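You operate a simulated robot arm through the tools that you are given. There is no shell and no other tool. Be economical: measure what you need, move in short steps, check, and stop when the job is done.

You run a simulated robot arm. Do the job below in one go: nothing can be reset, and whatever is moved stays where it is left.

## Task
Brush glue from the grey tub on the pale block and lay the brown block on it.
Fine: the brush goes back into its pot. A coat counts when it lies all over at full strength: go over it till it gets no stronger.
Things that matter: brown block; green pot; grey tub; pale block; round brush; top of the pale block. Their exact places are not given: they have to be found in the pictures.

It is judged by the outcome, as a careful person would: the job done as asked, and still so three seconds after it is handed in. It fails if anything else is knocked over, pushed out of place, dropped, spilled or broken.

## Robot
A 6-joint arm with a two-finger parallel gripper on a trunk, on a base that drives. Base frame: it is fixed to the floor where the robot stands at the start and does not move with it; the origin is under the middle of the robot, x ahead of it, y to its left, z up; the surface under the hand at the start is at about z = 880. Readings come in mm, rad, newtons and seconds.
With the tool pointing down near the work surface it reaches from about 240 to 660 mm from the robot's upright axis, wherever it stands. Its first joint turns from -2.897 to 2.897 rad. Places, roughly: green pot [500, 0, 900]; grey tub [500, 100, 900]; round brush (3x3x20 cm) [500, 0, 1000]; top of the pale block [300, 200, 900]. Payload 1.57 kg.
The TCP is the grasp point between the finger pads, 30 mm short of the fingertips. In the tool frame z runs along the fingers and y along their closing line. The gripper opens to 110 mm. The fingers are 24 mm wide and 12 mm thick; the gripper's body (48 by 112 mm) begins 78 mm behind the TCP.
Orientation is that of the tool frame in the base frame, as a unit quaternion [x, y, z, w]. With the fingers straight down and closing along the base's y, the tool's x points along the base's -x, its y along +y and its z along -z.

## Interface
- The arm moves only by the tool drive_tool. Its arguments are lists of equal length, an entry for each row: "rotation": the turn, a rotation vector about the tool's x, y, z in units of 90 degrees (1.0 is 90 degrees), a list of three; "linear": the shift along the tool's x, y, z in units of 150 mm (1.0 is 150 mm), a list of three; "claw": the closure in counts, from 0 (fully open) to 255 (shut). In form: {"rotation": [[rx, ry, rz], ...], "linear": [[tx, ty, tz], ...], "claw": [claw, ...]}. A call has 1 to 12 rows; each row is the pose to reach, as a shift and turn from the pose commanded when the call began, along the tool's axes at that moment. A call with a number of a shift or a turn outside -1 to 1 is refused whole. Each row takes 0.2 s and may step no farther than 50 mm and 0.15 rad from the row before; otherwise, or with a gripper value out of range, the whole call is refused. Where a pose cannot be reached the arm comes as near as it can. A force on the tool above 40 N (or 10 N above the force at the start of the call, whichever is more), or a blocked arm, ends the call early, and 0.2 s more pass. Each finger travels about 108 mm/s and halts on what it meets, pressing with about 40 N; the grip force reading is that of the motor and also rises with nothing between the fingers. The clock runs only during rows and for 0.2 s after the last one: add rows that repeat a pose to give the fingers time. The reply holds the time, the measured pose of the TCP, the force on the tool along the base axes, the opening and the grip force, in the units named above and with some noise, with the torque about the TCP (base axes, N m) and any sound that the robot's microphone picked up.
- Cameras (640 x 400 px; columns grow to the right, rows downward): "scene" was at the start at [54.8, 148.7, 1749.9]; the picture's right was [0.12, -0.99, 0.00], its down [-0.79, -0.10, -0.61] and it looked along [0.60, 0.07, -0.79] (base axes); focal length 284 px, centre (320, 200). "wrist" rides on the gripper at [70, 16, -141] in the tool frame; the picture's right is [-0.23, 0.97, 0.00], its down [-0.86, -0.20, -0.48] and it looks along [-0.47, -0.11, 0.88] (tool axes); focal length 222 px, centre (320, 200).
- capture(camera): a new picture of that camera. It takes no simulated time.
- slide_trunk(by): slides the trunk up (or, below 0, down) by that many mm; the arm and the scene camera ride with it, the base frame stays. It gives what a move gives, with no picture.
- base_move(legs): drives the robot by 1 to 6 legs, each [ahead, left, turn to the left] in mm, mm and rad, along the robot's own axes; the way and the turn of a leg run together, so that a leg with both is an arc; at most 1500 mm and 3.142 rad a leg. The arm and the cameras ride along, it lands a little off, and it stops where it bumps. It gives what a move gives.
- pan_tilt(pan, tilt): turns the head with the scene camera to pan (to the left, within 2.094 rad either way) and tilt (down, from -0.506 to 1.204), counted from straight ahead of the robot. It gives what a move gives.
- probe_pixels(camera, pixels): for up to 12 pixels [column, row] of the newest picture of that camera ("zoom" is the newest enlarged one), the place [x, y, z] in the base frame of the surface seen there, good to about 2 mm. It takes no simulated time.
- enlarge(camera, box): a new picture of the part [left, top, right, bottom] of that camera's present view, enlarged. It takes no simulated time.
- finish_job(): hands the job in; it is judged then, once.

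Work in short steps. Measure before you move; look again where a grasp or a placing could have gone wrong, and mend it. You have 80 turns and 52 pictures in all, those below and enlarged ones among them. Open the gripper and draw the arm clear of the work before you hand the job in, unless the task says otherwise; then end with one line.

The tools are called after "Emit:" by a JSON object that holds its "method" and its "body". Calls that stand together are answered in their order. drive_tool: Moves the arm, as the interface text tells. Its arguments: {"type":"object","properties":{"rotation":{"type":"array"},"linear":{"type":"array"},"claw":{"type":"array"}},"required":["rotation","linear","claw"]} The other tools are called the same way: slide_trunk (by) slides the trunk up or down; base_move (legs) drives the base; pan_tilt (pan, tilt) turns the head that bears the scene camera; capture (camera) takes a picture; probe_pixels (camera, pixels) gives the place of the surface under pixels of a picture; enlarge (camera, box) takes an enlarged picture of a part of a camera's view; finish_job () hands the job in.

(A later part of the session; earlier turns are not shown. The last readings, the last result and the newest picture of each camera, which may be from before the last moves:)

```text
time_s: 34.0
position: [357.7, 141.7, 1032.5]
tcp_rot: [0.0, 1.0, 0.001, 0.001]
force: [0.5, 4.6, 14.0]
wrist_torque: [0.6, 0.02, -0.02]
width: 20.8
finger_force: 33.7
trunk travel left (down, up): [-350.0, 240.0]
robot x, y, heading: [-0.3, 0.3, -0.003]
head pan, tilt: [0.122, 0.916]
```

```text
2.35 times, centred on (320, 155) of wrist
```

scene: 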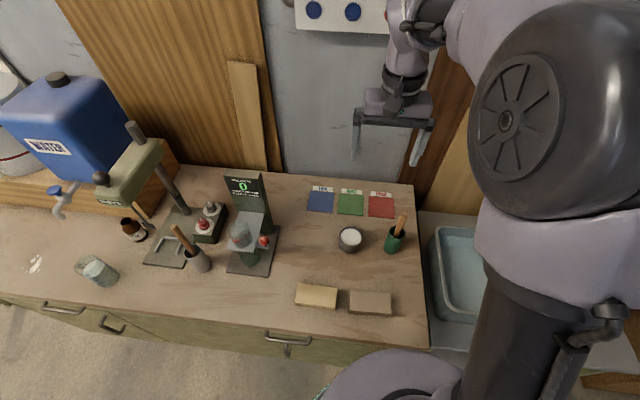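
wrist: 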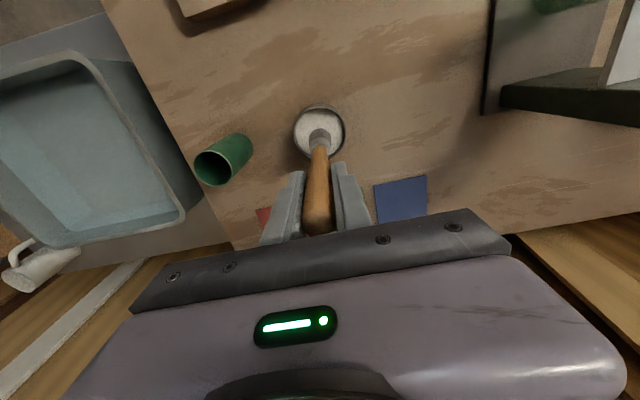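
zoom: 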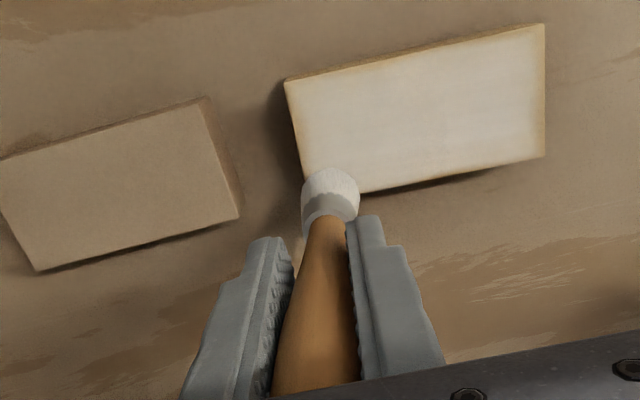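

I sweep the near end (y≈142), then two inner lanes to even it out.

Emit:
{"method": "drive_tool", "body": {"rotation": [[0, 0, 0], [0, 0, 0], [0, 0, 0], [0, 0, 0], [0, 0, 0], [0, 0, 0], [0, 0, 0], [0, 0, 0], [0, 0, 0], [0, 0, 0], [0, 0, 0], [0, 0, 0]], "linear": [[0.14, 0, 0], [0.273, 0, 0], [0.2, 0.14, 0], [0.2, 0.28, 0], [0.2, 0.42, 0], [0.2, 0.56, 0], [0.2, 0.7, 0], [0.08, 0.7, 0], [0.08, 0.52, 0], [0.08, 0.34, 0], [0.08, 0.17, 0], [0.08, 0, 0]], "claw": [255, 255, 255, 255, 255, 255, 255, 255, 255, 255, 255, 255]}}

Emit:
{"method": "drive_tool", "body": {"rotation": [[0, 0, 0], [0, 0, 0], [0, 0, 0], [0, 0, 0], [0, 0, 0]], "linear": [[0, 0, -0.1], [0, 0, -0.4], [0, -0.2, -0.6], [-0.2, -0.3, -0.75], [-0.4, -0.3, -0.85]], "claw": [255, 255, 255, 255, 255]}}

Emit:
{"method": "enlarge", "body": {"camera": "scene", "box": [280, 270, 360, 320]}}

Emit:
{"method": "enlarge", "body": {"camera": "wrist", "box": [280, 0, 480, 200]}}

```text
time_s: 36.6
position: [346.8, 141.1, 1032.4]
tcp_rot: [-0.001, 1.0, 0.001, 0.001]
force: [0.9, 0.2, 15.3]
wrist_torque: [0.21, -0.15, 0.0]
width: 20.6
finger_force: 34.6
trunk travel left (down, up): [-350.0, 240.0]
robot x, y, heading: [2.9, 3.4, -0.006]
head pan, tilt: [0.122, 0.916]
```

```text
time_s: 37.8
position: [408.1, 97.4, 1161.0]
tcp_rot: [0.001, 1.0, 0.001, 0.0]
force: [0.6, -1.0, -0.5]
wrist_torque: [-0.02, 0.0, 0.01]
width: 20.4
finger_force: 33.9
trunk travel left (down, up): [-350.0, 240.0]
robot x, y, heading: [0.0, -1.7, -0.001]
head pan, tilt: [0.122, 0.916]
```

```text
8.00 times, centred on (320, 295) of scene
```

zoom: 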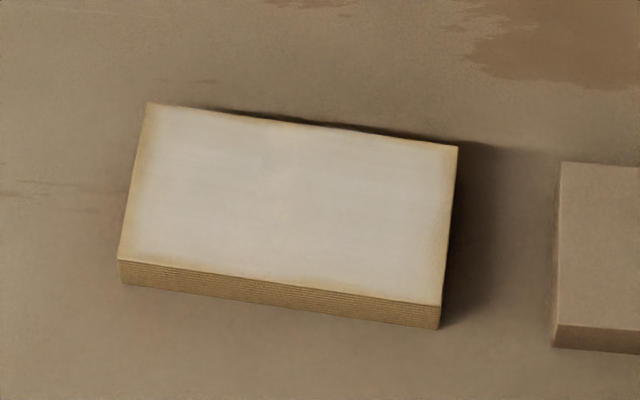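

```text
2.00 times, centred on (380, 100) of wrist
```

zoom: 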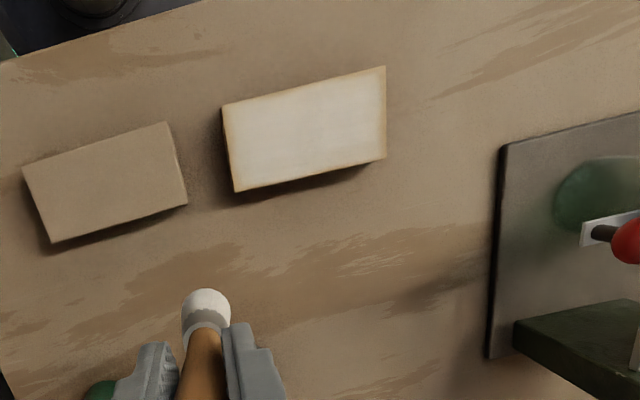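

I probe the block's corners and the coat's edges to see how wide the bare rim is and whether the block moved.

Emit:
{"method": "enlarge", "body": {"camera": "scene", "box": [280, 270, 360, 320]}}

Emit:
{"method": "probe_pixels", "body": {"camera": "zoom", "pixels": [[150, 106], [455, 148], [438, 303], [121, 257], [300, 128], [280, 277], [136, 180], [447, 225], [152, 180], [434, 225], [300, 136], [280, 265]]}}

```text
8.00 times, centred on (320, 295) of scene
```

zoom: 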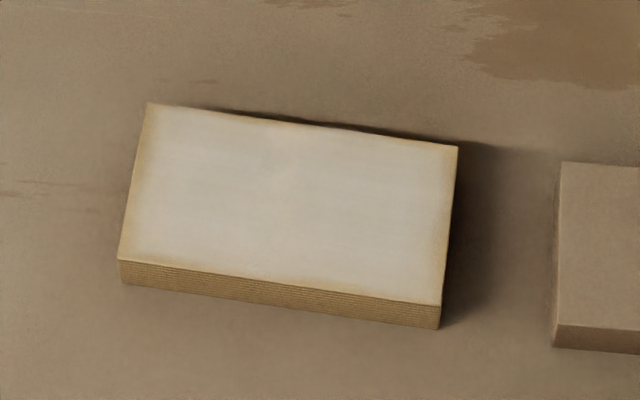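

```text
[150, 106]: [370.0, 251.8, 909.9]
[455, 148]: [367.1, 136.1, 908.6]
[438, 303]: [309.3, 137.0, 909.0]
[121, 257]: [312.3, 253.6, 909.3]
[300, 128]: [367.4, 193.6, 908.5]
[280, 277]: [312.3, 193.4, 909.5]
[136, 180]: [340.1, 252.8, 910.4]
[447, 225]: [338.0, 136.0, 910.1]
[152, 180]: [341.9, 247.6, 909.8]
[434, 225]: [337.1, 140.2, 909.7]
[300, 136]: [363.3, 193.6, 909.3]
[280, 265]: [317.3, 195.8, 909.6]
```

The block hasn't moved. The rim still fades over 4–6 mm, so I make another perimeter pass with the brush centre ~3 mm inside the edges.

Emit:
{"method": "drive_tool", "body": {"rotation": [[0, 0, 0], [0, 0, 0], [0, 0, 0], [0, 0, 0], [0, 0, 0], [0, 0, 0]], "linear": [[0.15, 0.15, 0.1], [0.29, 0.285, 0.3], [0.29, 0.285, 0.55], [0.29, 0.285, 0.75], [0.29, 0.285, 0.83], [0.29, 0.285, 0.848]], "claw": [255, 255, 255, 255, 255, 255]}}

```text
time_s: 39.2
position: [362.4, 139.3, 1032.8]
tcp_rot: [0.0, 1.0, 0.001, 0.0]
force: [0.7, 0.3, -0.6]
wrist_torque: [0.02, -0.01, 0.03]
width: 20.4
finger_force: 33.8
trunk travel left (down, up): [-350.0, 240.0]
robot x, y, heading: [1.1, 2.5, 0.001]
head pan, tilt: [0.122, 0.916]
```

No contact yet; I press 1.2 mm lower while running the perimeter.

Emit:
{"method": "drive_tool", "body": {"rotation": [[0, 0, 0], [0, 0, 0], [0, 0, 0], [0, 0, 0], [0, 0, 0], [0, 0, 0], [0, 0, 0], [0, 0, 0], [0, 0, 0]], "linear": [[0, 0, 0.008], [0, 0.15, 0.008], [0, 0.3, 0.008], [0, 0.45, 0.008], [0, 0.6, 0.008], [0, 0.73, 0.008], [0.12, 0.73, 0.008], [0.22, 0.73, 0.008], [0.32, 0.73, 0.008]], "claw": [255, 255, 255, 255, 255, 255, 255, 255, 255]}}

Emit:
{"method": "drive_tool", "body": {"rotation": [[0, 0, 0], [0, 0, 0], [0, 0, 0], [0, 0, 0], [0, 0, 0], [0, 0, 0], [0, 0, 0], [0, 0, 0], [0, 0, 0]], "linear": [[0, 0, 0.002], [0, -0.15, 0.002], [0, -0.3, 0.002], [0, -0.45, 0.002], [0, -0.6, 0.002], [0, -0.73, 0.002], [-0.12, -0.73, 0.002], [-0.22, -0.73, 0.002], [-0.32, -0.73, 0.002]], "claw": [255, 255, 255, 255, 255, 255, 255, 255, 255]}}

Emit:
{"method": "drive_tool", "body": {"rotation": [[0, 0, 0], [0, 0, 0], [0, 0, 0], [0, 0, 0], [0, 0, 0]], "linear": [[0, 0, -0.1], [0, 0, -0.4], [0, -0.2, -0.6], [-0.2, -0.3, -0.75], [-0.4, -0.3, -0.85]], "claw": [255, 255, 255, 255, 255]}}

Emit:
{"method": "enlarge", "body": {"camera": "scene", "box": [280, 270, 360, 320]}}

```text
time_s: 41.2
position: [314.5, 248.8, 1031.9]
tcp_rot: [0.0, 1.0, 0.001, 0.001]
force: [5.0, 0.0, 18.4]
wrist_torque: [-0.01, -0.67, 0.03]
width: 20.4
finger_force: 34.4
trunk travel left (down, up): [-350.0, 240.0]
robot x, y, heading: [-0.7, 3.0, -0.001]
head pan, tilt: [0.122, 0.916]
```

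```text
time_s: 43.2
position: [361.9, 139.2, 1030.6]
tcp_rot: [0.0, 1.0, 0.001, 0.0]
force: [-3.5, -1.7, 8.8]
wrist_torque: [-0.11, 0.39, -0.03]
width: 20.7
finger_force: 34.2
trunk travel left (down, up): [-350.0, 240.0]
robot x, y, heading: [4.8, -1.5, -0.0]
head pan, tilt: [0.122, 0.916]
```

```text
time_s: 44.4
position: [422.3, 93.8, 1158.8]
tcp_rot: [0.0, 1.0, 0.0, 0.0]
force: [-0.4, -0.3, 0.5]
wrist_torque: [0.02, 0.03, -0.01]
width: 20.6
finger_force: 34.3
trunk travel left (down, up): [-350.0, 240.0]
robot x, y, heading: [1.6, 0.3, -0.0]
head pan, tilt: [0.122, 0.916]
```

```text
8.00 times, centred on (320, 295) of scene
```

zoom: 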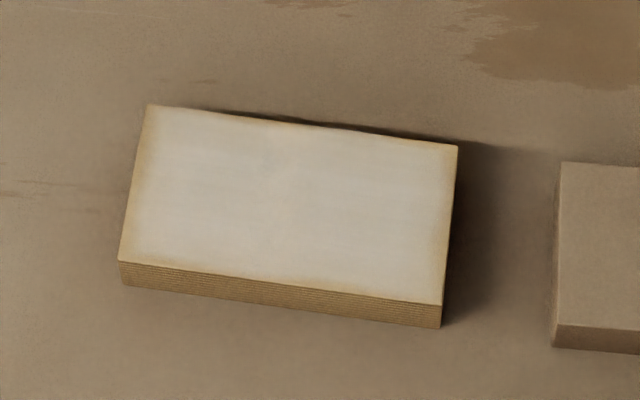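

The rim looks unchanged from that pass, so it seems saturated there. I check how loaded the brush still is before a last confirming pass.

Emit:
{"method": "enlarge", "body": {"camera": "wrist", "box": [260, 0, 480, 240]}}

```text
1.67 times, centred on (370, 120) of wrist
```

zoom: 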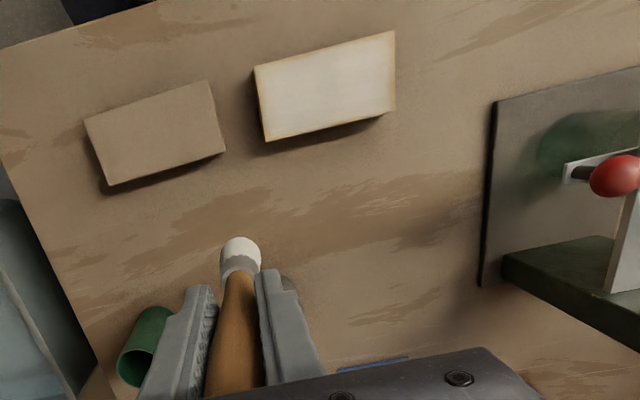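

I reload once more for a confirming pass: over to the tub and down to just above the glue.

Emit:
{"method": "drive_tool", "body": {"rotation": [[0, 0, 0], [0, 0, 0], [0, 0, 0], [0, 0, 0], [0, 0, 0], [0, 0, 0], [0, 0, 0]], "linear": [[-0.26, 0.073, 0], [-0.52, 0.073, 0], [-0.787, 0.073, 0], [-0.787, 0.073, 0.25], [-0.787, 0.073, 0.5], [-0.787, 0.073, 0.68], [-0.787, 0.073, 0.72]], "claw": [255, 255, 255, 255, 255, 255, 255]}}

Emit:
{"method": "drive_tool", "body": {"rotation": [[0, 0, 0], [0, 0, 0]], "linear": [[0, 0, 0.012], [0, 0, 0.02]], "claw": [255, 255]}}

```text
time_s: 46.0
position: [542.0, 105.4, 1051.0]
tcp_rot: [0.0, 1.0, 0.001, 0.0]
force: [-0.6, -0.2, -0.5]
wrist_torque: [-0.01, -0.01, 0.01]
width: 20.4
finger_force: 33.5
trunk travel left (down, up): [-350.0, 240.0]
robot x, y, heading: [0.5, -4.7, -0.0]
head pan, tilt: [0.122, 0.916]
```

```text
time_s: 46.6
position: [541.6, 105.9, 1048.7]
tcp_rot: [-0.001, 1.0, 0.001, 0.0]
force: [0.8, 0.0, 0.8]
wrist_torque: [0.01, 0.02, 0.04]
width: 20.6
finger_force: 33.7
trunk travel left (down, up): [-350.0, 240.0]
robot x, y, heading: [2.5, -3.9, -0.0]
head pan, tilt: [0.122, 0.916]
```

I go on lower, 3 mm in small steps.

Emit:
{"method": "drive_tool", "body": {"rotation": [[0, 0, 0], [0, 0, 0]], "linear": [[0, 0, 0.01], [0, 0, 0.02]], "claw": [255, 255]}}

```text
time_s: 47.2
position: [540.7, 106.0, 1048.5]
tcp_rot: [0.0, 1.0, 0.001, 0.003]
force: [-0.3, 0.7, 33.5]
wrist_torque: [-0.06, 0.02, 0.02]
width: 20.5
finger_force: 34.4
trunk travel left (down, up): [-350.0, 240.0]
robot x, y, heading: [-0.8, 4.2, -0.002]
head pan, tilt: [0.122, 0.916]
```

Reloaded. I lift and go back over the block at (320,145), down to ~1034.

Emit:
{"method": "drive_tool", "body": {"rotation": [[0, 0, 0], [0, 0, 0], [0, 0, 0], [0, 0, 0], [0, 0, 0], [0, 0, 0]], "linear": [[0, 0, -0.1], [0, 0, -0.3], [0, 0, -0.5], [0, 0, -0.76], [0.3, 0, -0.76], [0.6, 0, -0.76]], "claw": [255, 255, 255, 255, 255, 255]}}

Emit:
{"method": "drive_tool", "body": {"rotation": [[0, 0, 0], [0, 0, 0], [0, 0, 0], [0, 0, 0], [0, 0, 0], [0, 0, 0], [0, 0, 0]], "linear": [[0.3, 0, 0], [0.6, 0, 0], [0.873, 0, 0], [0.873, 0.26, 0.15], [0.873, 0.26, 0.4], [0.873, 0.26, 0.7], [0.873, 0.26, 0.845]], "claw": [255, 255, 255, 255, 255, 255, 255]}}

Emit:
{"method": "drive_tool", "body": {"rotation": [[0, 0, 0]], "linear": [[0, 0, 0.01]], "claw": [255]}}

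```text
time_s: 48.6
position: [450.1, 105.8, 1160.9]
tcp_rot: [-0.001, 1.0, 0.0, 0.0]
force: [-0.7, 0.5, -0.4]
wrist_torque: [0.01, -0.04, -0.03]
width: 20.4
finger_force: 33.8
trunk travel left (down, up): [-350.0, 240.0]
robot x, y, heading: [-1.4, -1.9, 0.0]
head pan, tilt: [0.122, 0.916]
```

```text
time_s: 50.2
position: [319.3, 145.7, 1032.3]
tcp_rot: [0.0, 1.0, 0.001, 0.0]
force: [0.2, 0.2, 0.8]
wrist_torque: [-0.02, 0.0, 0.0]
width: 20.3
finger_force: 34.2
trunk travel left (down, up): [-350.0, 240.0]
robot x, y, heading: [-0.8, 1.1, 0.002]
head pan, tilt: [0.122, 0.916]
```

```text
time_s: 50.6
position: [319.7, 144.7, 1031.7]
tcp_rot: [-0.001, 1.0, 0.0, 0.003]
force: [-1.3, 0.6, 27.7]
wrist_torque: [0.02, 0.19, 0.01]
width: 20.2
finger_force: 33.6
trunk travel left (down, up): [-350.0, 240.0]
robot x, y, heading: [2.9, 0.6, -0.0]
head pan, tilt: [0.122, 0.916]
```

27 N; I ease 0.7 mm and run four lanes at x≈319, 332, 346 and 360.

Emit:
{"method": "drive_tool", "body": {"rotation": [[0, 0, 0], [0, 0, 0], [0, 0, 0], [0, 0, 0], [0, 0, 0], [0, 0, 0], [0, 0, 0], [0, 0, 0], [0, 0, 0], [0, 0, 0], [0, 0, 0]], "linear": [[0, 0, -0.004], [0, 0.17, -0.004], [0, 0.34, -0.004], [0, 0.51, -0.004], [0, 0.69, -0.004], [-0.09, 0.69, -0.004], [-0.09, 0.51, -0.004], [-0.09, 0.34, -0.004], [-0.09, 0.17, -0.004], [-0.09, -0.02, -0.004], [-0.18, -0.02, -0.004]], "claw": [255, 255, 255, 255, 255, 255, 255, 255, 255, 255, 255]}}

Emit:
{"method": "drive_tool", "body": {"rotation": [[0, 0, 0], [0, 0, 0], [0, 0, 0], [0, 0, 0], [0, 0, 0], [0, 0, 0], [0, 0, 0], [0, 0, 0], [0, 0, 0]], "linear": [[0, 0.17, 0.001], [0, 0.34, 0.001], [0, 0.51, 0.001], [0, 0.71, 0.001], [-0.09, 0.71, 0.001], [-0.09, 0.51, 0.001], [-0.09, 0.34, 0.001], [-0.09, 0.17, 0.001], [-0.09, -0.02, 0.001]], "claw": [255, 255, 255, 255, 255, 255, 255, 255, 255]}}

Emit:
{"method": "drive_tool", "body": {"rotation": [[0, 0, 0], [0, 0, 0], [0, 0, 0], [0, 0, 0], [0, 0, 0]], "linear": [[0, 0, -0.1], [0, 0, -0.4], [0, -0.2, -0.6], [-0.2, -0.3, -0.75], [-0.4, -0.3, -0.85]], "claw": [255, 255, 255, 255, 255]}}

Emit:
{"method": "enlarge", "body": {"camera": "scene", "box": [280, 270, 360, 320]}}

```text
time_s: 53.0
position: [345.6, 141.1, 1030.9]
tcp_rot: [0.0, 1.0, 0.0, 0.0]
force: [-6.3, 1.2, 18.1]
wrist_torque: [0.08, 1.01, 0.03]
width: 20.7
finger_force: 34.2
trunk travel left (down, up): [-350.0, 240.0]
robot x, y, heading: [-1.6, -2.1, 0.002]
head pan, tilt: [0.122, 0.916]
```

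```text
time_s: 55.0
position: [361.1, 137.8, 1031.5]
tcp_rot: [0.0, 1.0, 0.0, 0.001]
force: [1.1, 2.9, 14.0]
wrist_torque: [0.57, -0.03, -0.06]
width: 20.6
finger_force: 34.3
trunk travel left (down, up): [-350.0, 240.0]
robot x, y, heading: [-1.3, 0.2, -0.001]
head pan, tilt: [0.122, 0.916]
```

```text
time_s: 56.2
position: [421.8, 91.9, 1160.1]
tcp_rot: [0.0, 1.0, 0.0, 0.001]
force: [-0.2, 0.1, -0.5]
wrist_torque: [-0.02, 0.04, 0.01]
width: 20.5
finger_force: 33.7
trunk travel left (down, up): [-350.0, 240.0]
robot x, y, heading: [1.7, 1.1, -0.007]
head pan, tilt: [0.122, 0.916]
```

```text
8.00 times, centred on (320, 295) of scene
```

zoom: 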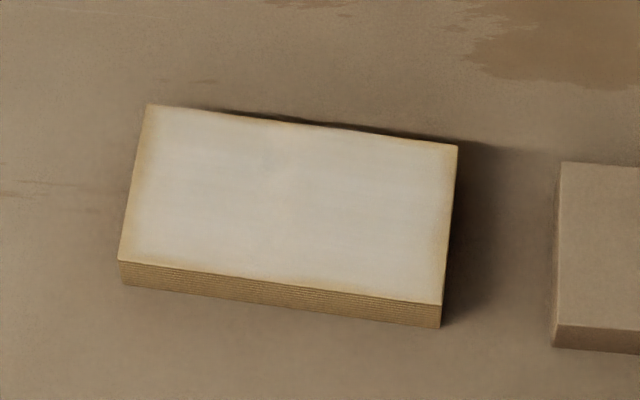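

The picture is the same as before, so the coat is at full strength. I carry the brush over the green pot (541,-31).

Emit:
{"method": "drive_tool", "body": {"rotation": [[0, 0, 0], [0, 0, 0], [0, 0, 0], [0, 0, 0], [0, 0, 0]], "linear": [[-0.16, -0.16, -0.03], [-0.32, -0.33, -0.03], [-0.48, -0.5, -0.03], [-0.64, -0.66, -0.03], [-0.793, -0.82, -0.03]], "claw": [255, 255, 255, 255, 255]}}

Emit:
{"method": "enlarge", "body": {"camera": "wrist", "box": [240, 80, 400, 240]}}

Emit:
{"method": "enlarge", "body": {"camera": "scene", "box": [350, 140, 430, 270]}}

```text
time_s: 57.4
position: [540.7, -31.7, 1161.8]
tcp_rot: [0.0, 1.0, 0.001, -0.001]
force: [0.7, 0.2, -0.7]
wrist_torque: [-0.01, 0.0, -0.01]
width: 20.5
finger_force: 34.3
trunk travel left (down, up): [-350.0, 240.0]
robot x, y, heading: [0.1, 2.2, -0.003]
head pan, tilt: [0.122, 0.916]
```

```text
2.50 times, centred on (320, 160) of wrist
```

zoom: 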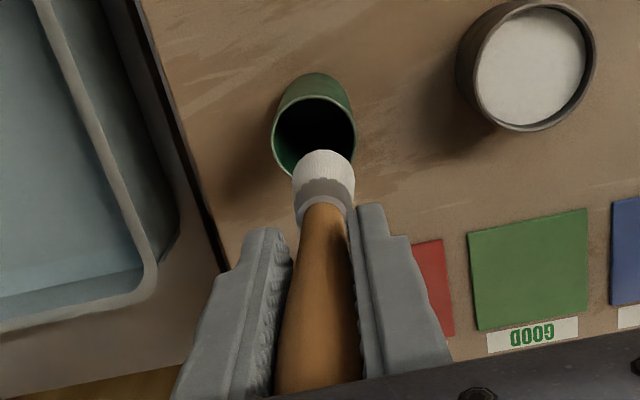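

```text
3.08 times, centred on (390, 205) of scene
```

zoom: 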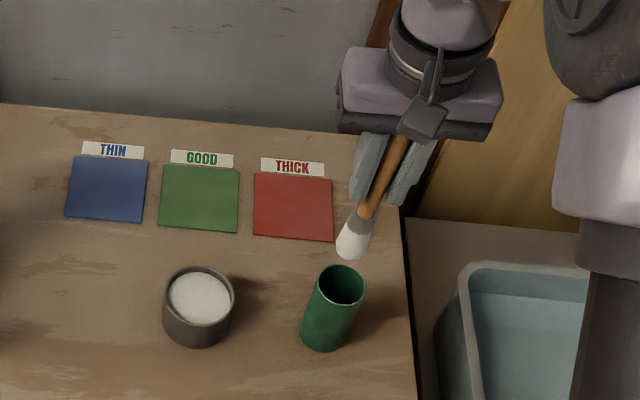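

I probe the pot's rim and the brush tip to be sure of the alignment.

Emit:
{"method": "probe_pixels", "body": {"camera": "zoom", "pixels": [[317, 282], [363, 290], [344, 266], [338, 304], [349, 257], [351, 240], [365, 205], [384, 172]]}}

Emit:
{"method": "probe_pixels", "body": {"camera": "wrist", "pixels": [[320, 145]]}}

```text
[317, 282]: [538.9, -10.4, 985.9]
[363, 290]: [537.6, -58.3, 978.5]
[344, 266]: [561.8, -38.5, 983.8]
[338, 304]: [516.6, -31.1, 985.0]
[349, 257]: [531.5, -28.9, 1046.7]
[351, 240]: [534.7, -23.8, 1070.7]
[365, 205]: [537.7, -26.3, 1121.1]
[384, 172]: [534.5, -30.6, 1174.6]
```

```text
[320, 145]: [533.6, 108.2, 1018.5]
```

The pot's rim centre is about (540,-33), and the brush is about 2 mm off in y. I shift 2 mm and lower part way, the tip just into the pot.

Emit:
{"method": "drive_tool", "body": {"rotation": [[0, 0, 0], [0, 0, 0], [0, 0, 0], [0, 0, 0]], "linear": [[0, -0.012, 0.15], [0, -0.012, 0.3], [0, -0.012, 0.42], [0, -0.012, 0.53]], "claw": [255, 255, 255, 255]}}

Emit:
{"method": "enlarge", "body": {"camera": "wrist", "box": [240, 80, 400, 240]}}

Emit:
{"method": "enlarge", "body": {"camera": "scene", "box": [350, 140, 430, 270]}}

```text
time_s: 58.4
position: [538.9, -30.9, 1081.9]
tcp_rot: [0.0, 1.0, 0.001, 0.0]
force: [-1.4, -0.5, -1.3]
wrist_torque: [-0.13, 0.16, 0.0]
width: 20.4
finger_force: 33.8
trunk travel left (down, up): [-350.0, 240.0]
robot x, y, heading: [1.0, -0.9, -0.005]
head pan, tilt: [0.122, 0.916]
```

```text
2.50 times, centred on (320, 160) of wrist
```

zoom: 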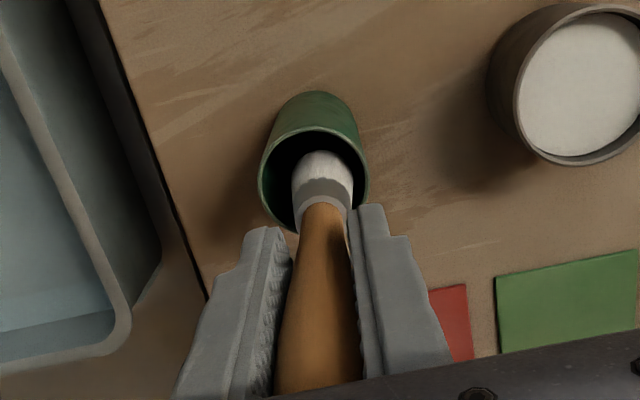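

```text
3.08 times, centred on (390, 205) of scene
```

zoom: 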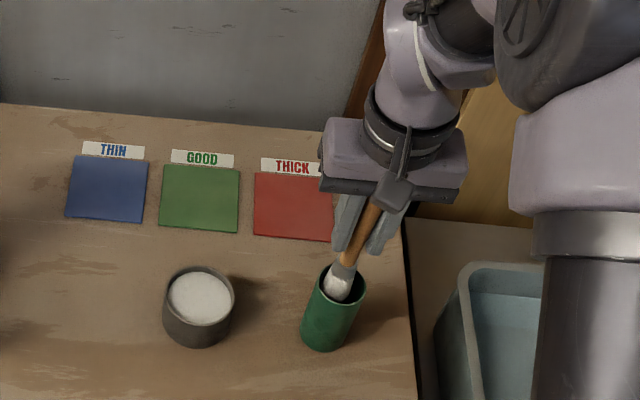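

The tip sits about 4 mm to the +y side of the pot's middle and a slight torque shows. I shift 4 mm to -y and 1 mm to +x and read.

Emit:
{"method": "drive_tool", "body": {"rotation": [[0, 0, 0]], "linear": [[-0.007, -0.025, 0]], "claw": [255]}}

Emit:
{"method": "enlarge", "body": {"camera": "wrist", "box": [270, 90, 370, 190]}}

```text
time_s: 58.8
position: [540.7, -35.5, 1082.6]
tcp_rot: [0.0, 1.0, 0.0, 0.0]
force: [-1.3, 0.2, -0.8]
wrist_torque: [0.06, 0.09, 0.0]
width: 20.6
finger_force: 34.2
trunk travel left (down, up): [-350.0, 240.0]
robot x, y, heading: [-1.8, -2.5, -0.001]
head pan, tilt: [0.122, 0.916]
```

```text
4.00 times, centred on (320, 140) of wrist
```

zoom: 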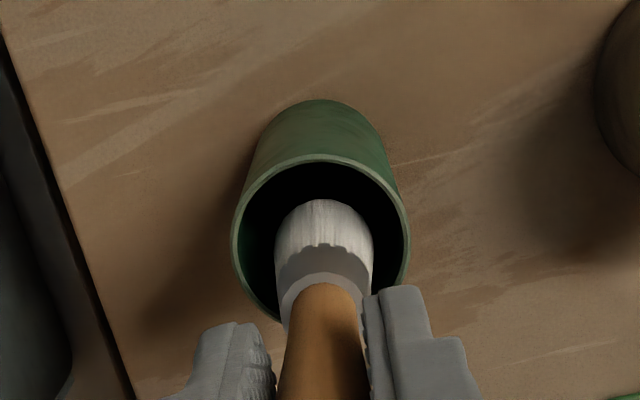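

The brush is now central in y, but the small −x force and +y torque say it touches the pot's +x wall. I shift 4 mm to −x.

Emit:
{"method": "drive_tool", "body": {"rotation": [[0, 0, 0]], "linear": [[0.027, 0, 0]], "claw": [255]}}

Emit:
{"method": "enlarge", "body": {"camera": "scene", "box": [360, 190, 420, 270]}}

```text
time_s: 59.2
position: [537.8, -34.7, 1083.9]
tcp_rot: [0.0, 1.0, 0.001, 0.0]
force: [-0.4, -0.1, -0.4]
wrist_torque: [-0.01, -0.02, 0.01]
width: 20.5
finger_force: 34.2
trunk travel left (down, up): [-350.0, 240.0]
robot x, y, heading: [-1.9, -2.0, -0.005]
head pan, tilt: [0.122, 0.916]
```

```text
5.00 times, centred on (390, 230) of scene
```

zoom: 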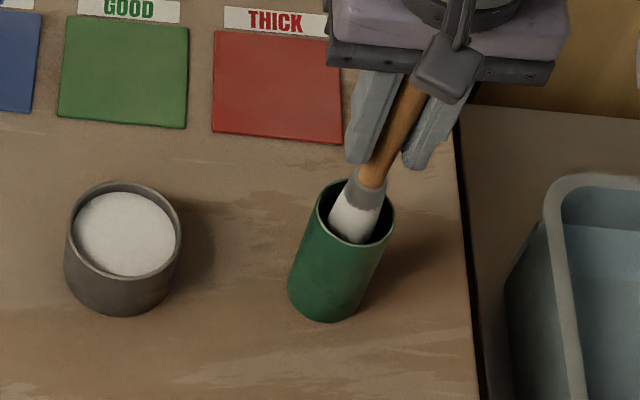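

Contact is gone. I lower 64 mm in small rows, to TCP ≈1019.

Emit:
{"method": "drive_tool", "body": {"rotation": [[0, 0, 0], [0, 0, 0], [0, 0, 0]], "linear": [[0.008, 0, 0.07], [0.008, 0, 0.14], [0.008, 0, 0.21]], "claw": [255, 255, 255]}}

Emit:
{"method": "drive_tool", "body": {"rotation": [[0, 0, 0], [0, 0, 0], [0, 0, 0]], "linear": [[0, 0, 0.07], [0, 0, 0.14], [0, 0, 0.215]], "claw": [255, 255, 255]}}

Emit:
{"method": "enlarge", "body": {"camera": "scene", "box": [360, 190, 420, 270]}}

```text
time_s: 60.0
position: [535.6, -35.7, 1051.8]
tcp_rot: [-0.001, 1.0, 0.002, 0.001]
force: [-0.4, 0.4, 0.2]
wrist_torque: [-0.03, 0.01, 0.02]
width: 20.5
finger_force: 33.8
trunk travel left (down, up): [-350.0, 240.0]
robot x, y, heading: [1.0, -0.6, 0.0]
head pan, tilt: [0.122, 0.916]
```

```text
time_s: 60.8
position: [536.3, -35.3, 1019.1]
tcp_rot: [0.0, 1.0, 0.001, 0.001]
force: [0.5, 0.9, -0.5]
wrist_torque: [-0.03, 0.0, 0.04]
width: 20.4
finger_force: 33.7
trunk travel left (down, up): [-350.0, 240.0]
robot x, y, heading: [-1.0, -0.7, 0.001]
head pan, tilt: [0.122, 0.916]
```

```text
5.00 times, centred on (390, 230) of scene
```

zoom: 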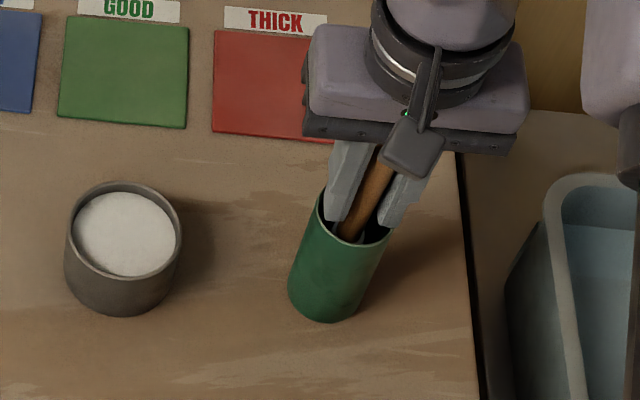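

I probe the fingertips against the pot rim before opening.

Emit:
{"method": "probe_pixels", "body": {"camera": "zoom", "pixels": [[335, 216], [386, 222], [345, 235], [328, 210], [352, 239], [320, 205], [340, 228], [338, 210]]}}

```text
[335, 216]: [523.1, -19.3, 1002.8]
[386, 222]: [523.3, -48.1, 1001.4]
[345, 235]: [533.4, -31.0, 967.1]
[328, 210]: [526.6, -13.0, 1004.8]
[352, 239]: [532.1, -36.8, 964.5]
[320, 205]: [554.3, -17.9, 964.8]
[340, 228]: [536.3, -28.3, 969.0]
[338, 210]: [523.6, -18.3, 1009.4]
```

The fingertips sit just above the rim (~z 990+). I open gradually and then rise straight up.

Emit:
{"method": "drive_tool", "body": {"rotation": [[0, 0, 0], [0, 0, 0], [0, 0, 0], [0, 0, 0], [0, 0, 0], [0, 0, 0], [0, 0, 0]], "linear": [[0, 0, -0.01], [0, 0, -0.01], [0, 0, -0.01], [0, 0, -0.01], [0, 0, -0.01], [0, 0, -0.2], [0, 0, -0.5]], "claw": [255, 190, 150, 120, 120, 120, 120]}}

Emit:
{"method": "enlarge", "body": {"camera": "scene", "box": [340, 170, 430, 270]}}

```text
time_s: 62.4
position: [534.8, -36.1, 1095.3]
tcp_rot: [0.0, 1.0, 0.001, 0.0]
force: [-0.2, 0.1, 0.4]
wrist_torque: [0.02, 0.01, 0.02]
width: 58.5
finger_force: 0.1
trunk travel left (down, up): [-350.0, 240.0]
robot x, y, heading: [0.0, -0.9, -0.002]
head pan, tilt: [0.122, 0.916]
```

```text
4.00 times, centred on (385, 220) of scene
```

zoom: 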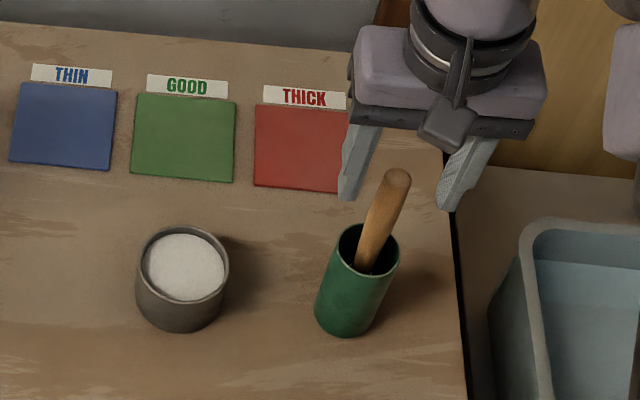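

The brush stands in the pot again and nothing else has moved. I rise and move toward the brown block, turning the gripper -90° about its axis so the fingers close along x.

Emit:
{"method": "drive_tool", "body": {"rotation": [[0, 0, 0], [0, 0, 0], [0, 0, -0.09], [0, 0, -0.18], [0, 0, -0.27], [0, 0, -0.36], [0, 0, -0.45], [0, 0, -0.54], [0, 0, -0.63], [0, 0, -0.72], [0, 0, -0.81], [0, 0, -0.9]], "linear": [[0, 0, -0.3], [0, 0, -0.6], [0.1, 0, -0.6], [0.2, 0, -0.6], [0.3, 0, -0.6], [0.4, 0, -0.6], [0.5, 0, -0.6], [0.6, 0, -0.6], [0.7, 0, -0.6], [0.8, 0, -0.6], [0.9, 0, -0.6], [1.0, 0, -0.6]], "claw": [120, 120, 60, 0, 0, 0, 0, 0, 0, 0, 0, 0]}}

Emit:
{"method": "drive_tool", "body": {"rotation": [[0, 0, -0.05], [0, 0, -0.1]], "linear": [[0, 0, 0], [0, 0, 0]], "claw": [0, 0]}}

```text
time_s: 65.0
position: [385.0, -33.6, 1185.2]
tcp_rot: [-0.65, 0.76, 0.0, 0.001]
force: [-0.9, -0.6, -0.2]
wrist_torque: [0.01, -0.01, -0.01]
width: 110.0
finger_force: 0.0
trunk travel left (down, up): [-350.0, 240.0]
robot x, y, heading: [2.5, 5.5, -0.001]
head pan, tilt: [0.122, 0.916]
```

```text
time_s: 65.6
position: [385.3, -35.3, 1182.9]
tcp_rot: [0.707, -0.707, -0.001, -0.001]
force: [0.3, 0.5, -0.5]
wrist_torque: [-0.01, 0.01, 0.03]
width: 110.1
finger_force: 0.1
trunk travel left (down, up): [-350.0, 240.0]
robot x, y, heading: [0.3, -0.6, 0.003]
head pan, tilt: [0.122, 0.916]
```

Orientation is right. I move above the brown block (339,35), down to ~1090, and look at it.

Emit:
{"method": "drive_tool", "body": {"rotation": [[0, 0, 0], [0, 0, 0], [0, 0, 0], [0, 0, 0]], "linear": [[-0.15, 0.1, 0], [-0.31, 0.2, 0.1], [-0.467, 0.307, 0.3], [-0.467, 0.307, 0.6]], "claw": [0, 0, 0, 0]}}

Emit:
{"method": "capture", "body": {"camera": "wrist"}}

Emit:
{"method": "enlarge", "body": {"camera": "scene", "box": [270, 230, 410, 330]}}

```text
time_s: 66.6
position: [339.9, 35.2, 1093.0]
tcp_rot: [-0.707, 0.707, 0.001, 0.002]
force: [0.8, -0.2, -0.9]
wrist_torque: [0.0, 0.0, -0.01]
width: 110.1
finger_force: 0.0
trunk travel left (down, up): [-350.0, 240.0]
robot x, y, heading: [0.1, -3.0, 0.002]
head pan, tilt: [0.122, 0.916]
```

```text
7 pictures are left
```

wrist: 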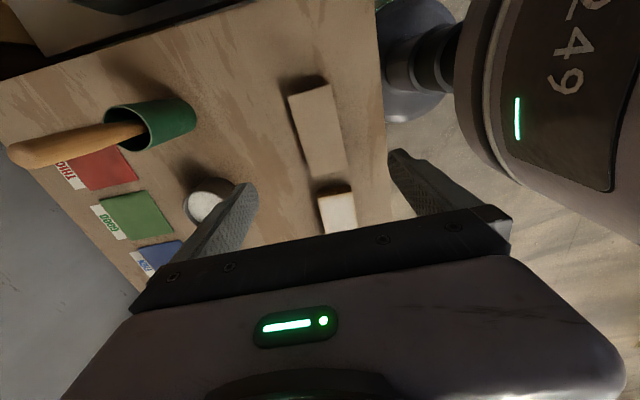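

```text
4.00 times, centred on (340, 280) of scene
```

zoom: 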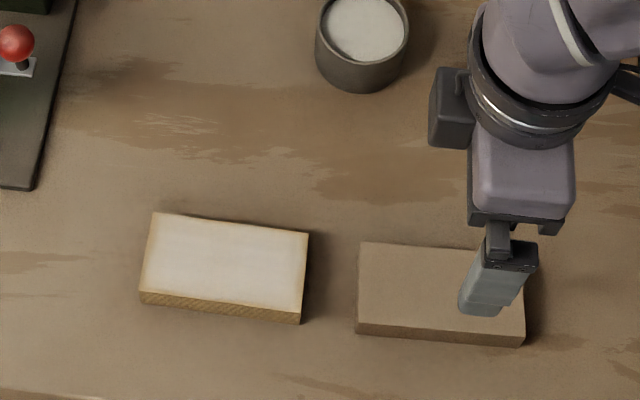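

Few pictures are left, so I probe the corners of both blocks in the pictures in hand.

Emit:
{"method": "probe_pixels", "body": {"camera": "zoom", "pixels": [[154, 215], [306, 235], [299, 310], [142, 289], [230, 225], [220, 300], [362, 245], [357, 323], [440, 247], [430, 328], [522, 332], [520, 280]]}}

Emit:
{"method": "probe_pixels", "body": {"camera": "wrist", "pixels": [[290, 98], [329, 86], [345, 172], [308, 179], [299, 140], [337, 130], [310, 93], [318, 135]]}}

```text
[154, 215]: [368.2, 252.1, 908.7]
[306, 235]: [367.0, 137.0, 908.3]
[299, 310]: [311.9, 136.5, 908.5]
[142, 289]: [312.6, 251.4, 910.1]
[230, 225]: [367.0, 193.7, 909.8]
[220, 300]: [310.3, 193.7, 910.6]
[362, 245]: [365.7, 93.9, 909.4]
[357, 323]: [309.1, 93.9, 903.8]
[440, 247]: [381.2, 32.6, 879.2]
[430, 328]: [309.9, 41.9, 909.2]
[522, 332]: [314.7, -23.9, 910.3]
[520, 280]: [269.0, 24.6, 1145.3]
```

```text
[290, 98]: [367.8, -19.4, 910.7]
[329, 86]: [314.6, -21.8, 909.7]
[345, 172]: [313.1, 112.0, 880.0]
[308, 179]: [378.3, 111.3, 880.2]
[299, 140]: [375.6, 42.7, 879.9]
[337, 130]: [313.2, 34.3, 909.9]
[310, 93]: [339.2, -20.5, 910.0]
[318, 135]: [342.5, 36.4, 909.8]
```

Pale block centre ≈(339.5,194), brown ≈(339.5,35.5), both nearly square to the axes. I lower to TCP z≈914 in two calls.

Emit:
{"method": "drive_tool", "body": {"rotation": [[0, 0, 0], [0, 0, 0], [0, 0, 0], [0, 0, 0]], "linear": [[0, 0, 0.25], [0, 0, 0.5], [0, 0, 0.75], [0, 0, 0.95]], "claw": [0, 0, 0, 0]}}

Emit:
{"method": "drive_tool", "body": {"rotation": [[0, 0, 0], [0, 0, 0], [0, 0, 0]], "linear": [[0, 0, 0.1], [0, 0, 0.18], [0, 0, 0.23]], "claw": [0, 0, 0]}}

```text
time_s: 67.6
position: [338.4, 34.0, 952.8]
tcp_rot: [-0.707, 0.707, 0.0, 0.001]
force: [-0.1, 0.1, -0.1]
wrist_torque: [-0.01, 0.01, 0.01]
width: 110.0
finger_force: 0.1
trunk travel left (down, up): [-350.0, 240.0]
robot x, y, heading: [2.2, -2.3, 0.004]
head pan, tilt: [0.122, 0.916]
```

```text
time_s: 68.4
position: [338.8, 34.1, 918.1]
tcp_rot: [-0.707, 0.707, 0.001, -0.001]
force: [0.0, -0.6, 0.0]
wrist_torque: [-0.01, -0.01, -0.01]
width: 110.0
finger_force: 0.0
trunk travel left (down, up): [-350.0, 240.0]
robot x, y, heading: [1.0, 3.0, 0.002]
head pan, tilt: [0.122, 0.916]
```

I go down 4 mm more and close on the block.

Emit:
{"method": "drive_tool", "body": {"rotation": [[0, 0, 0], [0, 0, 0], [0, 0, 0], [0, 0, 0], [0, 0, 0], [0, 0, 0]], "linear": [[0, 0, 0.027], [0, 0, 0.027], [0, 0, 0.027], [0, 0, 0.027], [0, 0, 0.027], [0, 0, 0.027]], "claw": [60, 100, 130, 255, 255, 255]}}

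Emit:
{"method": "drive_tool", "body": {"rotation": [[0, 0, 0], [0, 0, 0], [0, 0, 0], [0, 0, 0]], "linear": [[0, 0, -0.1], [0, 0, -0.3], [0, 0, -0.55], [0, 0, -0.7]], "claw": [255, 255, 255, 255]}}

Emit:
{"method": "capture", "body": {"camera": "wrist"}}

```text
time_s: 69.8
position: [339.2, 35.2, 914.3]
tcp_rot: [-0.707, 0.707, 0.0, 0.001]
force: [0.3, -0.3, -0.1]
wrist_torque: [-0.03, -0.01, 0.06]
width: 59.8
finger_force: 40.5
trunk travel left (down, up): [-350.0, 240.0]
robot x, y, heading: [0.3, 2.2, -0.001]
head pan, tilt: [0.122, 0.916]
```

```text
time_s: 70.8
position: [339.5, 33.6, 1019.1]
tcp_rot: [0.707, -0.707, 0.001, -0.001]
force: [0.6, 1.1, 0.1]
wrist_torque: [-0.01, 0.0, -0.01]
width: 0.0
finger_force: 21.3
trunk travel left (down, up): [-350.0, 240.0]
robot x, y, heading: [2.3, 1.2, -0.002]
head pan, tilt: [0.122, 0.916]
```

```text
5 pictures are left
```

wrist: 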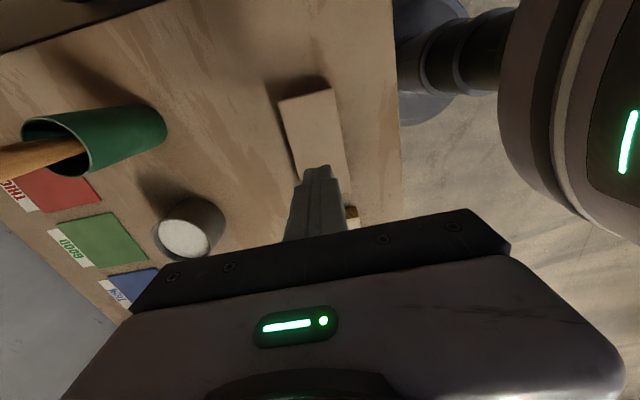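

The width ran to 0 on lifting: the block slipped out. I probe where it lies now, from this picture.

Emit:
{"method": "probe_pixels", "body": {"camera": "wrist", "pixels": [[280, 102], [331, 89], [306, 95], [284, 125], [336, 115], [293, 160], [344, 155], [290, 150], [310, 130], [352, 211], [340, 135], [288, 140]]}}

```text
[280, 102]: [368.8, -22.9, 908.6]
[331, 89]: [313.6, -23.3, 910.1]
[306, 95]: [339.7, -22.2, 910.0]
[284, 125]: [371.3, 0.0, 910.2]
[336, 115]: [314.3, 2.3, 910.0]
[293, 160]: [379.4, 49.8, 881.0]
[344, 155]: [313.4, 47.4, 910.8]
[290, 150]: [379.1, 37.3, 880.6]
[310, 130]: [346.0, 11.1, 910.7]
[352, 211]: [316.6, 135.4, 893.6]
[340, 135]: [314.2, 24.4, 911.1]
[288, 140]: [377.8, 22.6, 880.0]
```

The block lies square at x≈313.5–370, y≈-23–94. I open, shift 2 mm to +x, go deeper (TCP≈911) and close with more time.

Emit:
{"method": "drive_tool", "body": {"rotation": [[0, 0, 0], [0, 0, 0], [0, 0, 0], [0, 0, 0], [0, 0, 0], [0, 0, 0], [0, 0, 0]], "linear": [[0, 0, 0], [0, 0, 0], [0, -0.013, 0], [0, -0.013, 0.2], [0, -0.013, 0.45], [0, -0.013, 0.65], [0, -0.013, 0.72]], "claw": [0, 0, 0, 0, 0, 0, 0]}}

Emit:
{"method": "drive_tool", "body": {"rotation": [[0, 0, 0], [0, 0, 0], [0, 0, 0], [0, 0, 0], [0, 0, 0], [0, 0, 0], [0, 0, 0], [0, 0, 0], [0, 0, 0]], "linear": [[0, 0, 0], [0, 0, 0], [0, 0, 0], [0, 0, 0], [0, 0, 0], [0, 0, 0], [0, 0, 0], [0, 0, 0], [0, 0, 0]], "claw": [60, 90, 110, 255, 255, 255, 255, 255, 255]}}

```text
time_s: 72.4
position: [341.7, 33.6, 910.3]
tcp_rot: [0.707, -0.707, 0.0, -0.001]
force: [0.6, 0.1, 0.1]
wrist_torque: [0.0, 0.0, -0.01]
width: 109.9
finger_force: 0.0
trunk travel left (down, up): [-350.0, 240.0]
robot x, y, heading: [0.7, -2.9, -0.002]
head pan, tilt: [0.122, 0.916]
```

```text
time_s: 74.4
position: [340.9, 35.0, 910.4]
tcp_rot: [0.707, -0.707, -0.001, -0.001]
force: [0.4, 0.2, -0.4]
wrist_torque: [0.01, 0.04, 0.0]
width: 59.4
finger_force: 40.2
trunk travel left (down, up): [-350.0, 240.0]
robot x, y, heading: [-0.8, -1.0, -0.001]
head pan, tilt: [0.122, 0.916]
```

Width 59.4 at 40 N, steady. I lift slowly 10 mm and read.

Emit:
{"method": "drive_tool", "body": {"rotation": [[0, 0, 0], [0, 0, 0], [0, 0, 0], [0, 0, 0]], "linear": [[0, 0, -0.01], [0, 0, -0.025], [0, 0, -0.045], [0, 0, -0.07]], "claw": [255, 255, 255, 255]}}

```text
time_s: 75.4
position: [341.8, 35.5, 922.1]
tcp_rot: [0.707, -0.707, -0.001, -0.001]
force: [0.0, -1.3, -1.3]
wrist_torque: [-0.02, 0.01, 0.02]
width: 59.1
finger_force: 39.8
trunk travel left (down, up): [-350.0, 240.0]
robot x, y, heading: [-1.1, 1.4, 0.004]
head pan, tilt: [0.122, 0.916]
```

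Still 59 mm with ~1.3 N of load. I lift another 50 mm gently and check.

Emit:
{"method": "drive_tool", "body": {"rotation": [[0, 0, 0], [0, 0, 0], [0, 0, 0], [0, 0, 0], [0, 0, 0]], "linear": [[0, 0, -0.05], [0, 0, -0.12], [0, 0, -0.2], [0, 0, -0.28], [0, 0, -0.35]], "claw": [255, 255, 255, 255, 255]}}

Emit:
{"method": "capture", "body": {"camera": "scene"}}

```text
time_s: 76.6
position: [341.1, 34.9, 974.3]
tcp_rot: [-0.707, 0.707, 0.001, 0.001]
force: [0.4, 0.9, -1.2]
wrist_torque: [0.02, 0.03, -0.01]
width: 59.4
finger_force: 39.7
trunk travel left (down, up): [-350.0, 240.0]
robot x, y, heading: [1.0, 0.2, -0.001]
head pan, tilt: [0.122, 0.916]
```

```text
4 pictures are left
```

scene: 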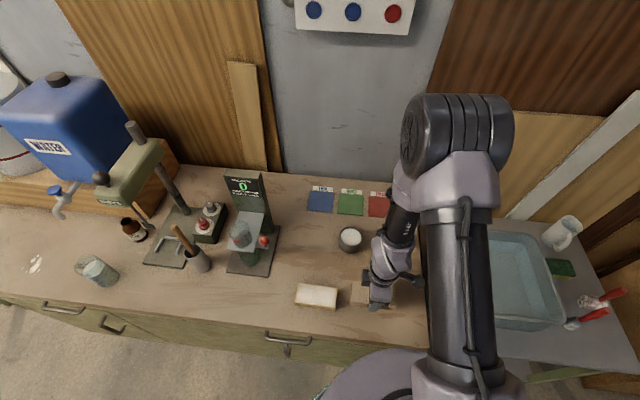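

The block is held. I probe its visible left end to get its place in the gripper.

Emit:
{"method": "probe_pixels", "body": {"camera": "scene", "pixels": [[353, 285], [352, 292], [351, 300], [356, 290], [360, 300], [352, 304], [363, 287], [297, 286], [336, 290], [335, 306], [297, 302], [385, 285]]}}

```text
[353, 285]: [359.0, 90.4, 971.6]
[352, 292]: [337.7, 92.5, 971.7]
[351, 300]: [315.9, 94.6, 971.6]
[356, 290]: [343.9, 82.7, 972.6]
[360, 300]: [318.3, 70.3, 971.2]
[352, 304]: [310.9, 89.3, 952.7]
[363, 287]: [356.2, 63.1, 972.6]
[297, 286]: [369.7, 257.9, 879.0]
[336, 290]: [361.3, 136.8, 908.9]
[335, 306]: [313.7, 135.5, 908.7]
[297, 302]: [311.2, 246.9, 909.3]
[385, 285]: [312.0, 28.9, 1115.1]
```

The held block's centre is ~1 mm +y of the TCP, bottom at z≈943. I raise slightly and carry it over the pale block (339.5,194).

Emit:
{"method": "drive_tool", "body": {"rotation": [[0, 0, 0], [0, 0, 0], [0, 0, 0], [0, 0, 0], [0, 0, 0], [0, 0, 0], [0, 0, 0], [0, 0, 0]], "linear": [[0, 0, -0.07], [0, 0, -0.14], [-0.15, 0.012, -0.14], [-0.32, 0.012, -0.14], [-0.5, 0.012, -0.14], [-0.68, 0.012, -0.14], [-0.85, 0.012, -0.14], [-1.0, 0.012, -0.14]], "claw": [255, 255, 255, 255, 255, 255, 255, 255]}}

Emit:
{"method": "drive_tool", "body": {"rotation": [[0, 0, 0], [0, 0, 0], [0, 0, 0]], "linear": [[-0.055, 0, 0], [-0.055, 0, 0.1], [-0.055, 0, 0.2]], "claw": [255, 255, 255]}}

Emit:
{"method": "enlarge", "body": {"camera": "scene", "box": [270, 250, 370, 320]}}

```text
time_s: 78.4
position: [339.4, 185.9, 993.7]
tcp_rot: [0.707, -0.707, 0.0, 0.0]
force: [-0.4, -0.3, -1.2]
wrist_torque: [-0.01, 0.03, 0.02]
width: 59.3
finger_force: 39.9
trunk travel left (down, up): [-350.0, 240.0]
robot x, y, heading: [-1.4, 1.5, -0.002]
head pan, tilt: [0.122, 0.916]
```

```text
time_s: 79.2
position: [338.0, 192.3, 964.5]
tcp_rot: [-0.707, 0.708, 0.0, 0.0]
force: [0.2, 0.1, -1.6]
wrist_torque: [-0.01, 0.0, -0.02]
width: 59.3
finger_force: 39.8
trunk travel left (down, up): [-350.0, 240.0]
robot x, y, heading: [4.9, -0.6, -0.001]
head pan, tilt: [0.122, 0.916]
```

```text
5.71 times, centred on (320, 285) of scene
```

zoom: 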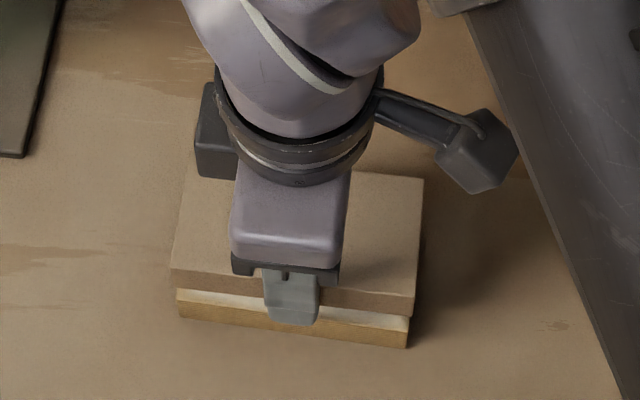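

I probe the held block's corners and the pale block's visible edges.

Emit:
{"method": "probe_pixels", "body": {"camera": "zoom", "pixels": [[174, 267], [412, 293], [422, 182], [184, 185], [200, 270], [370, 288], [179, 302], [408, 329], [200, 306], [370, 325], [418, 240], [180, 225]]}}

```text
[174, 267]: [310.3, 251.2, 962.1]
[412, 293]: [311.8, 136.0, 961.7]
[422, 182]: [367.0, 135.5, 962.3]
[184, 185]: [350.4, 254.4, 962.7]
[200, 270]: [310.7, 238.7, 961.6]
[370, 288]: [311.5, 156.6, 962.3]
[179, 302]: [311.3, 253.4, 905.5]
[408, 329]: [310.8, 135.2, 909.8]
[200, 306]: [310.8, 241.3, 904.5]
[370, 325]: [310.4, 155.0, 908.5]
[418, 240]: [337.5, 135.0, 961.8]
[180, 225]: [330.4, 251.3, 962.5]
```

The two line up within about 1 mm. The bottom is ~23 mm above the coat; I lower straight down in shrinking steps.

Emit:
{"method": "drive_tool", "body": {"rotation": [[0, 0, 0], [0, 0, 0], [0, 0, 0]], "linear": [[0, 0, 0.08], [0, 0, 0.13], [0, 0, 0.147]], "claw": [255, 255, 255]}}

Emit:
{"method": "drive_tool", "body": {"rotation": [[0, 0, 0], [0, 0, 0]], "linear": [[0, 0, 0.006], [0, 0, 0.012]], "claw": [255, 255]}}

```text
time_s: 80.0
position: [338.2, 193.3, 943.1]
tcp_rot: [-0.707, 0.707, 0.0, -0.001]
force: [-0.4, -0.2, -1.5]
wrist_torque: [-0.02, 0.01, 0.01]
width: 59.4
finger_force: 39.7
trunk travel left (down, up): [-350.0, 240.0]
robot x, y, heading: [2.1, -1.1, -0.0]
head pan, tilt: [0.122, 0.916]
```

```text
time_s: 80.6
position: [339.5, 193.6, 941.0]
tcp_rot: [-0.707, 0.707, 0.001, 0.0]
force: [-0.6, -0.2, 4.1]
wrist_torque: [-0.03, 0.11, -0.03]
width: 59.1
finger_force: 40.1
trunk travel left (down, up): [-350.0, 240.0]
robot x, y, heading: [0.3, -1.7, 0.001]
head pan, tilt: [0.122, 0.916]
```

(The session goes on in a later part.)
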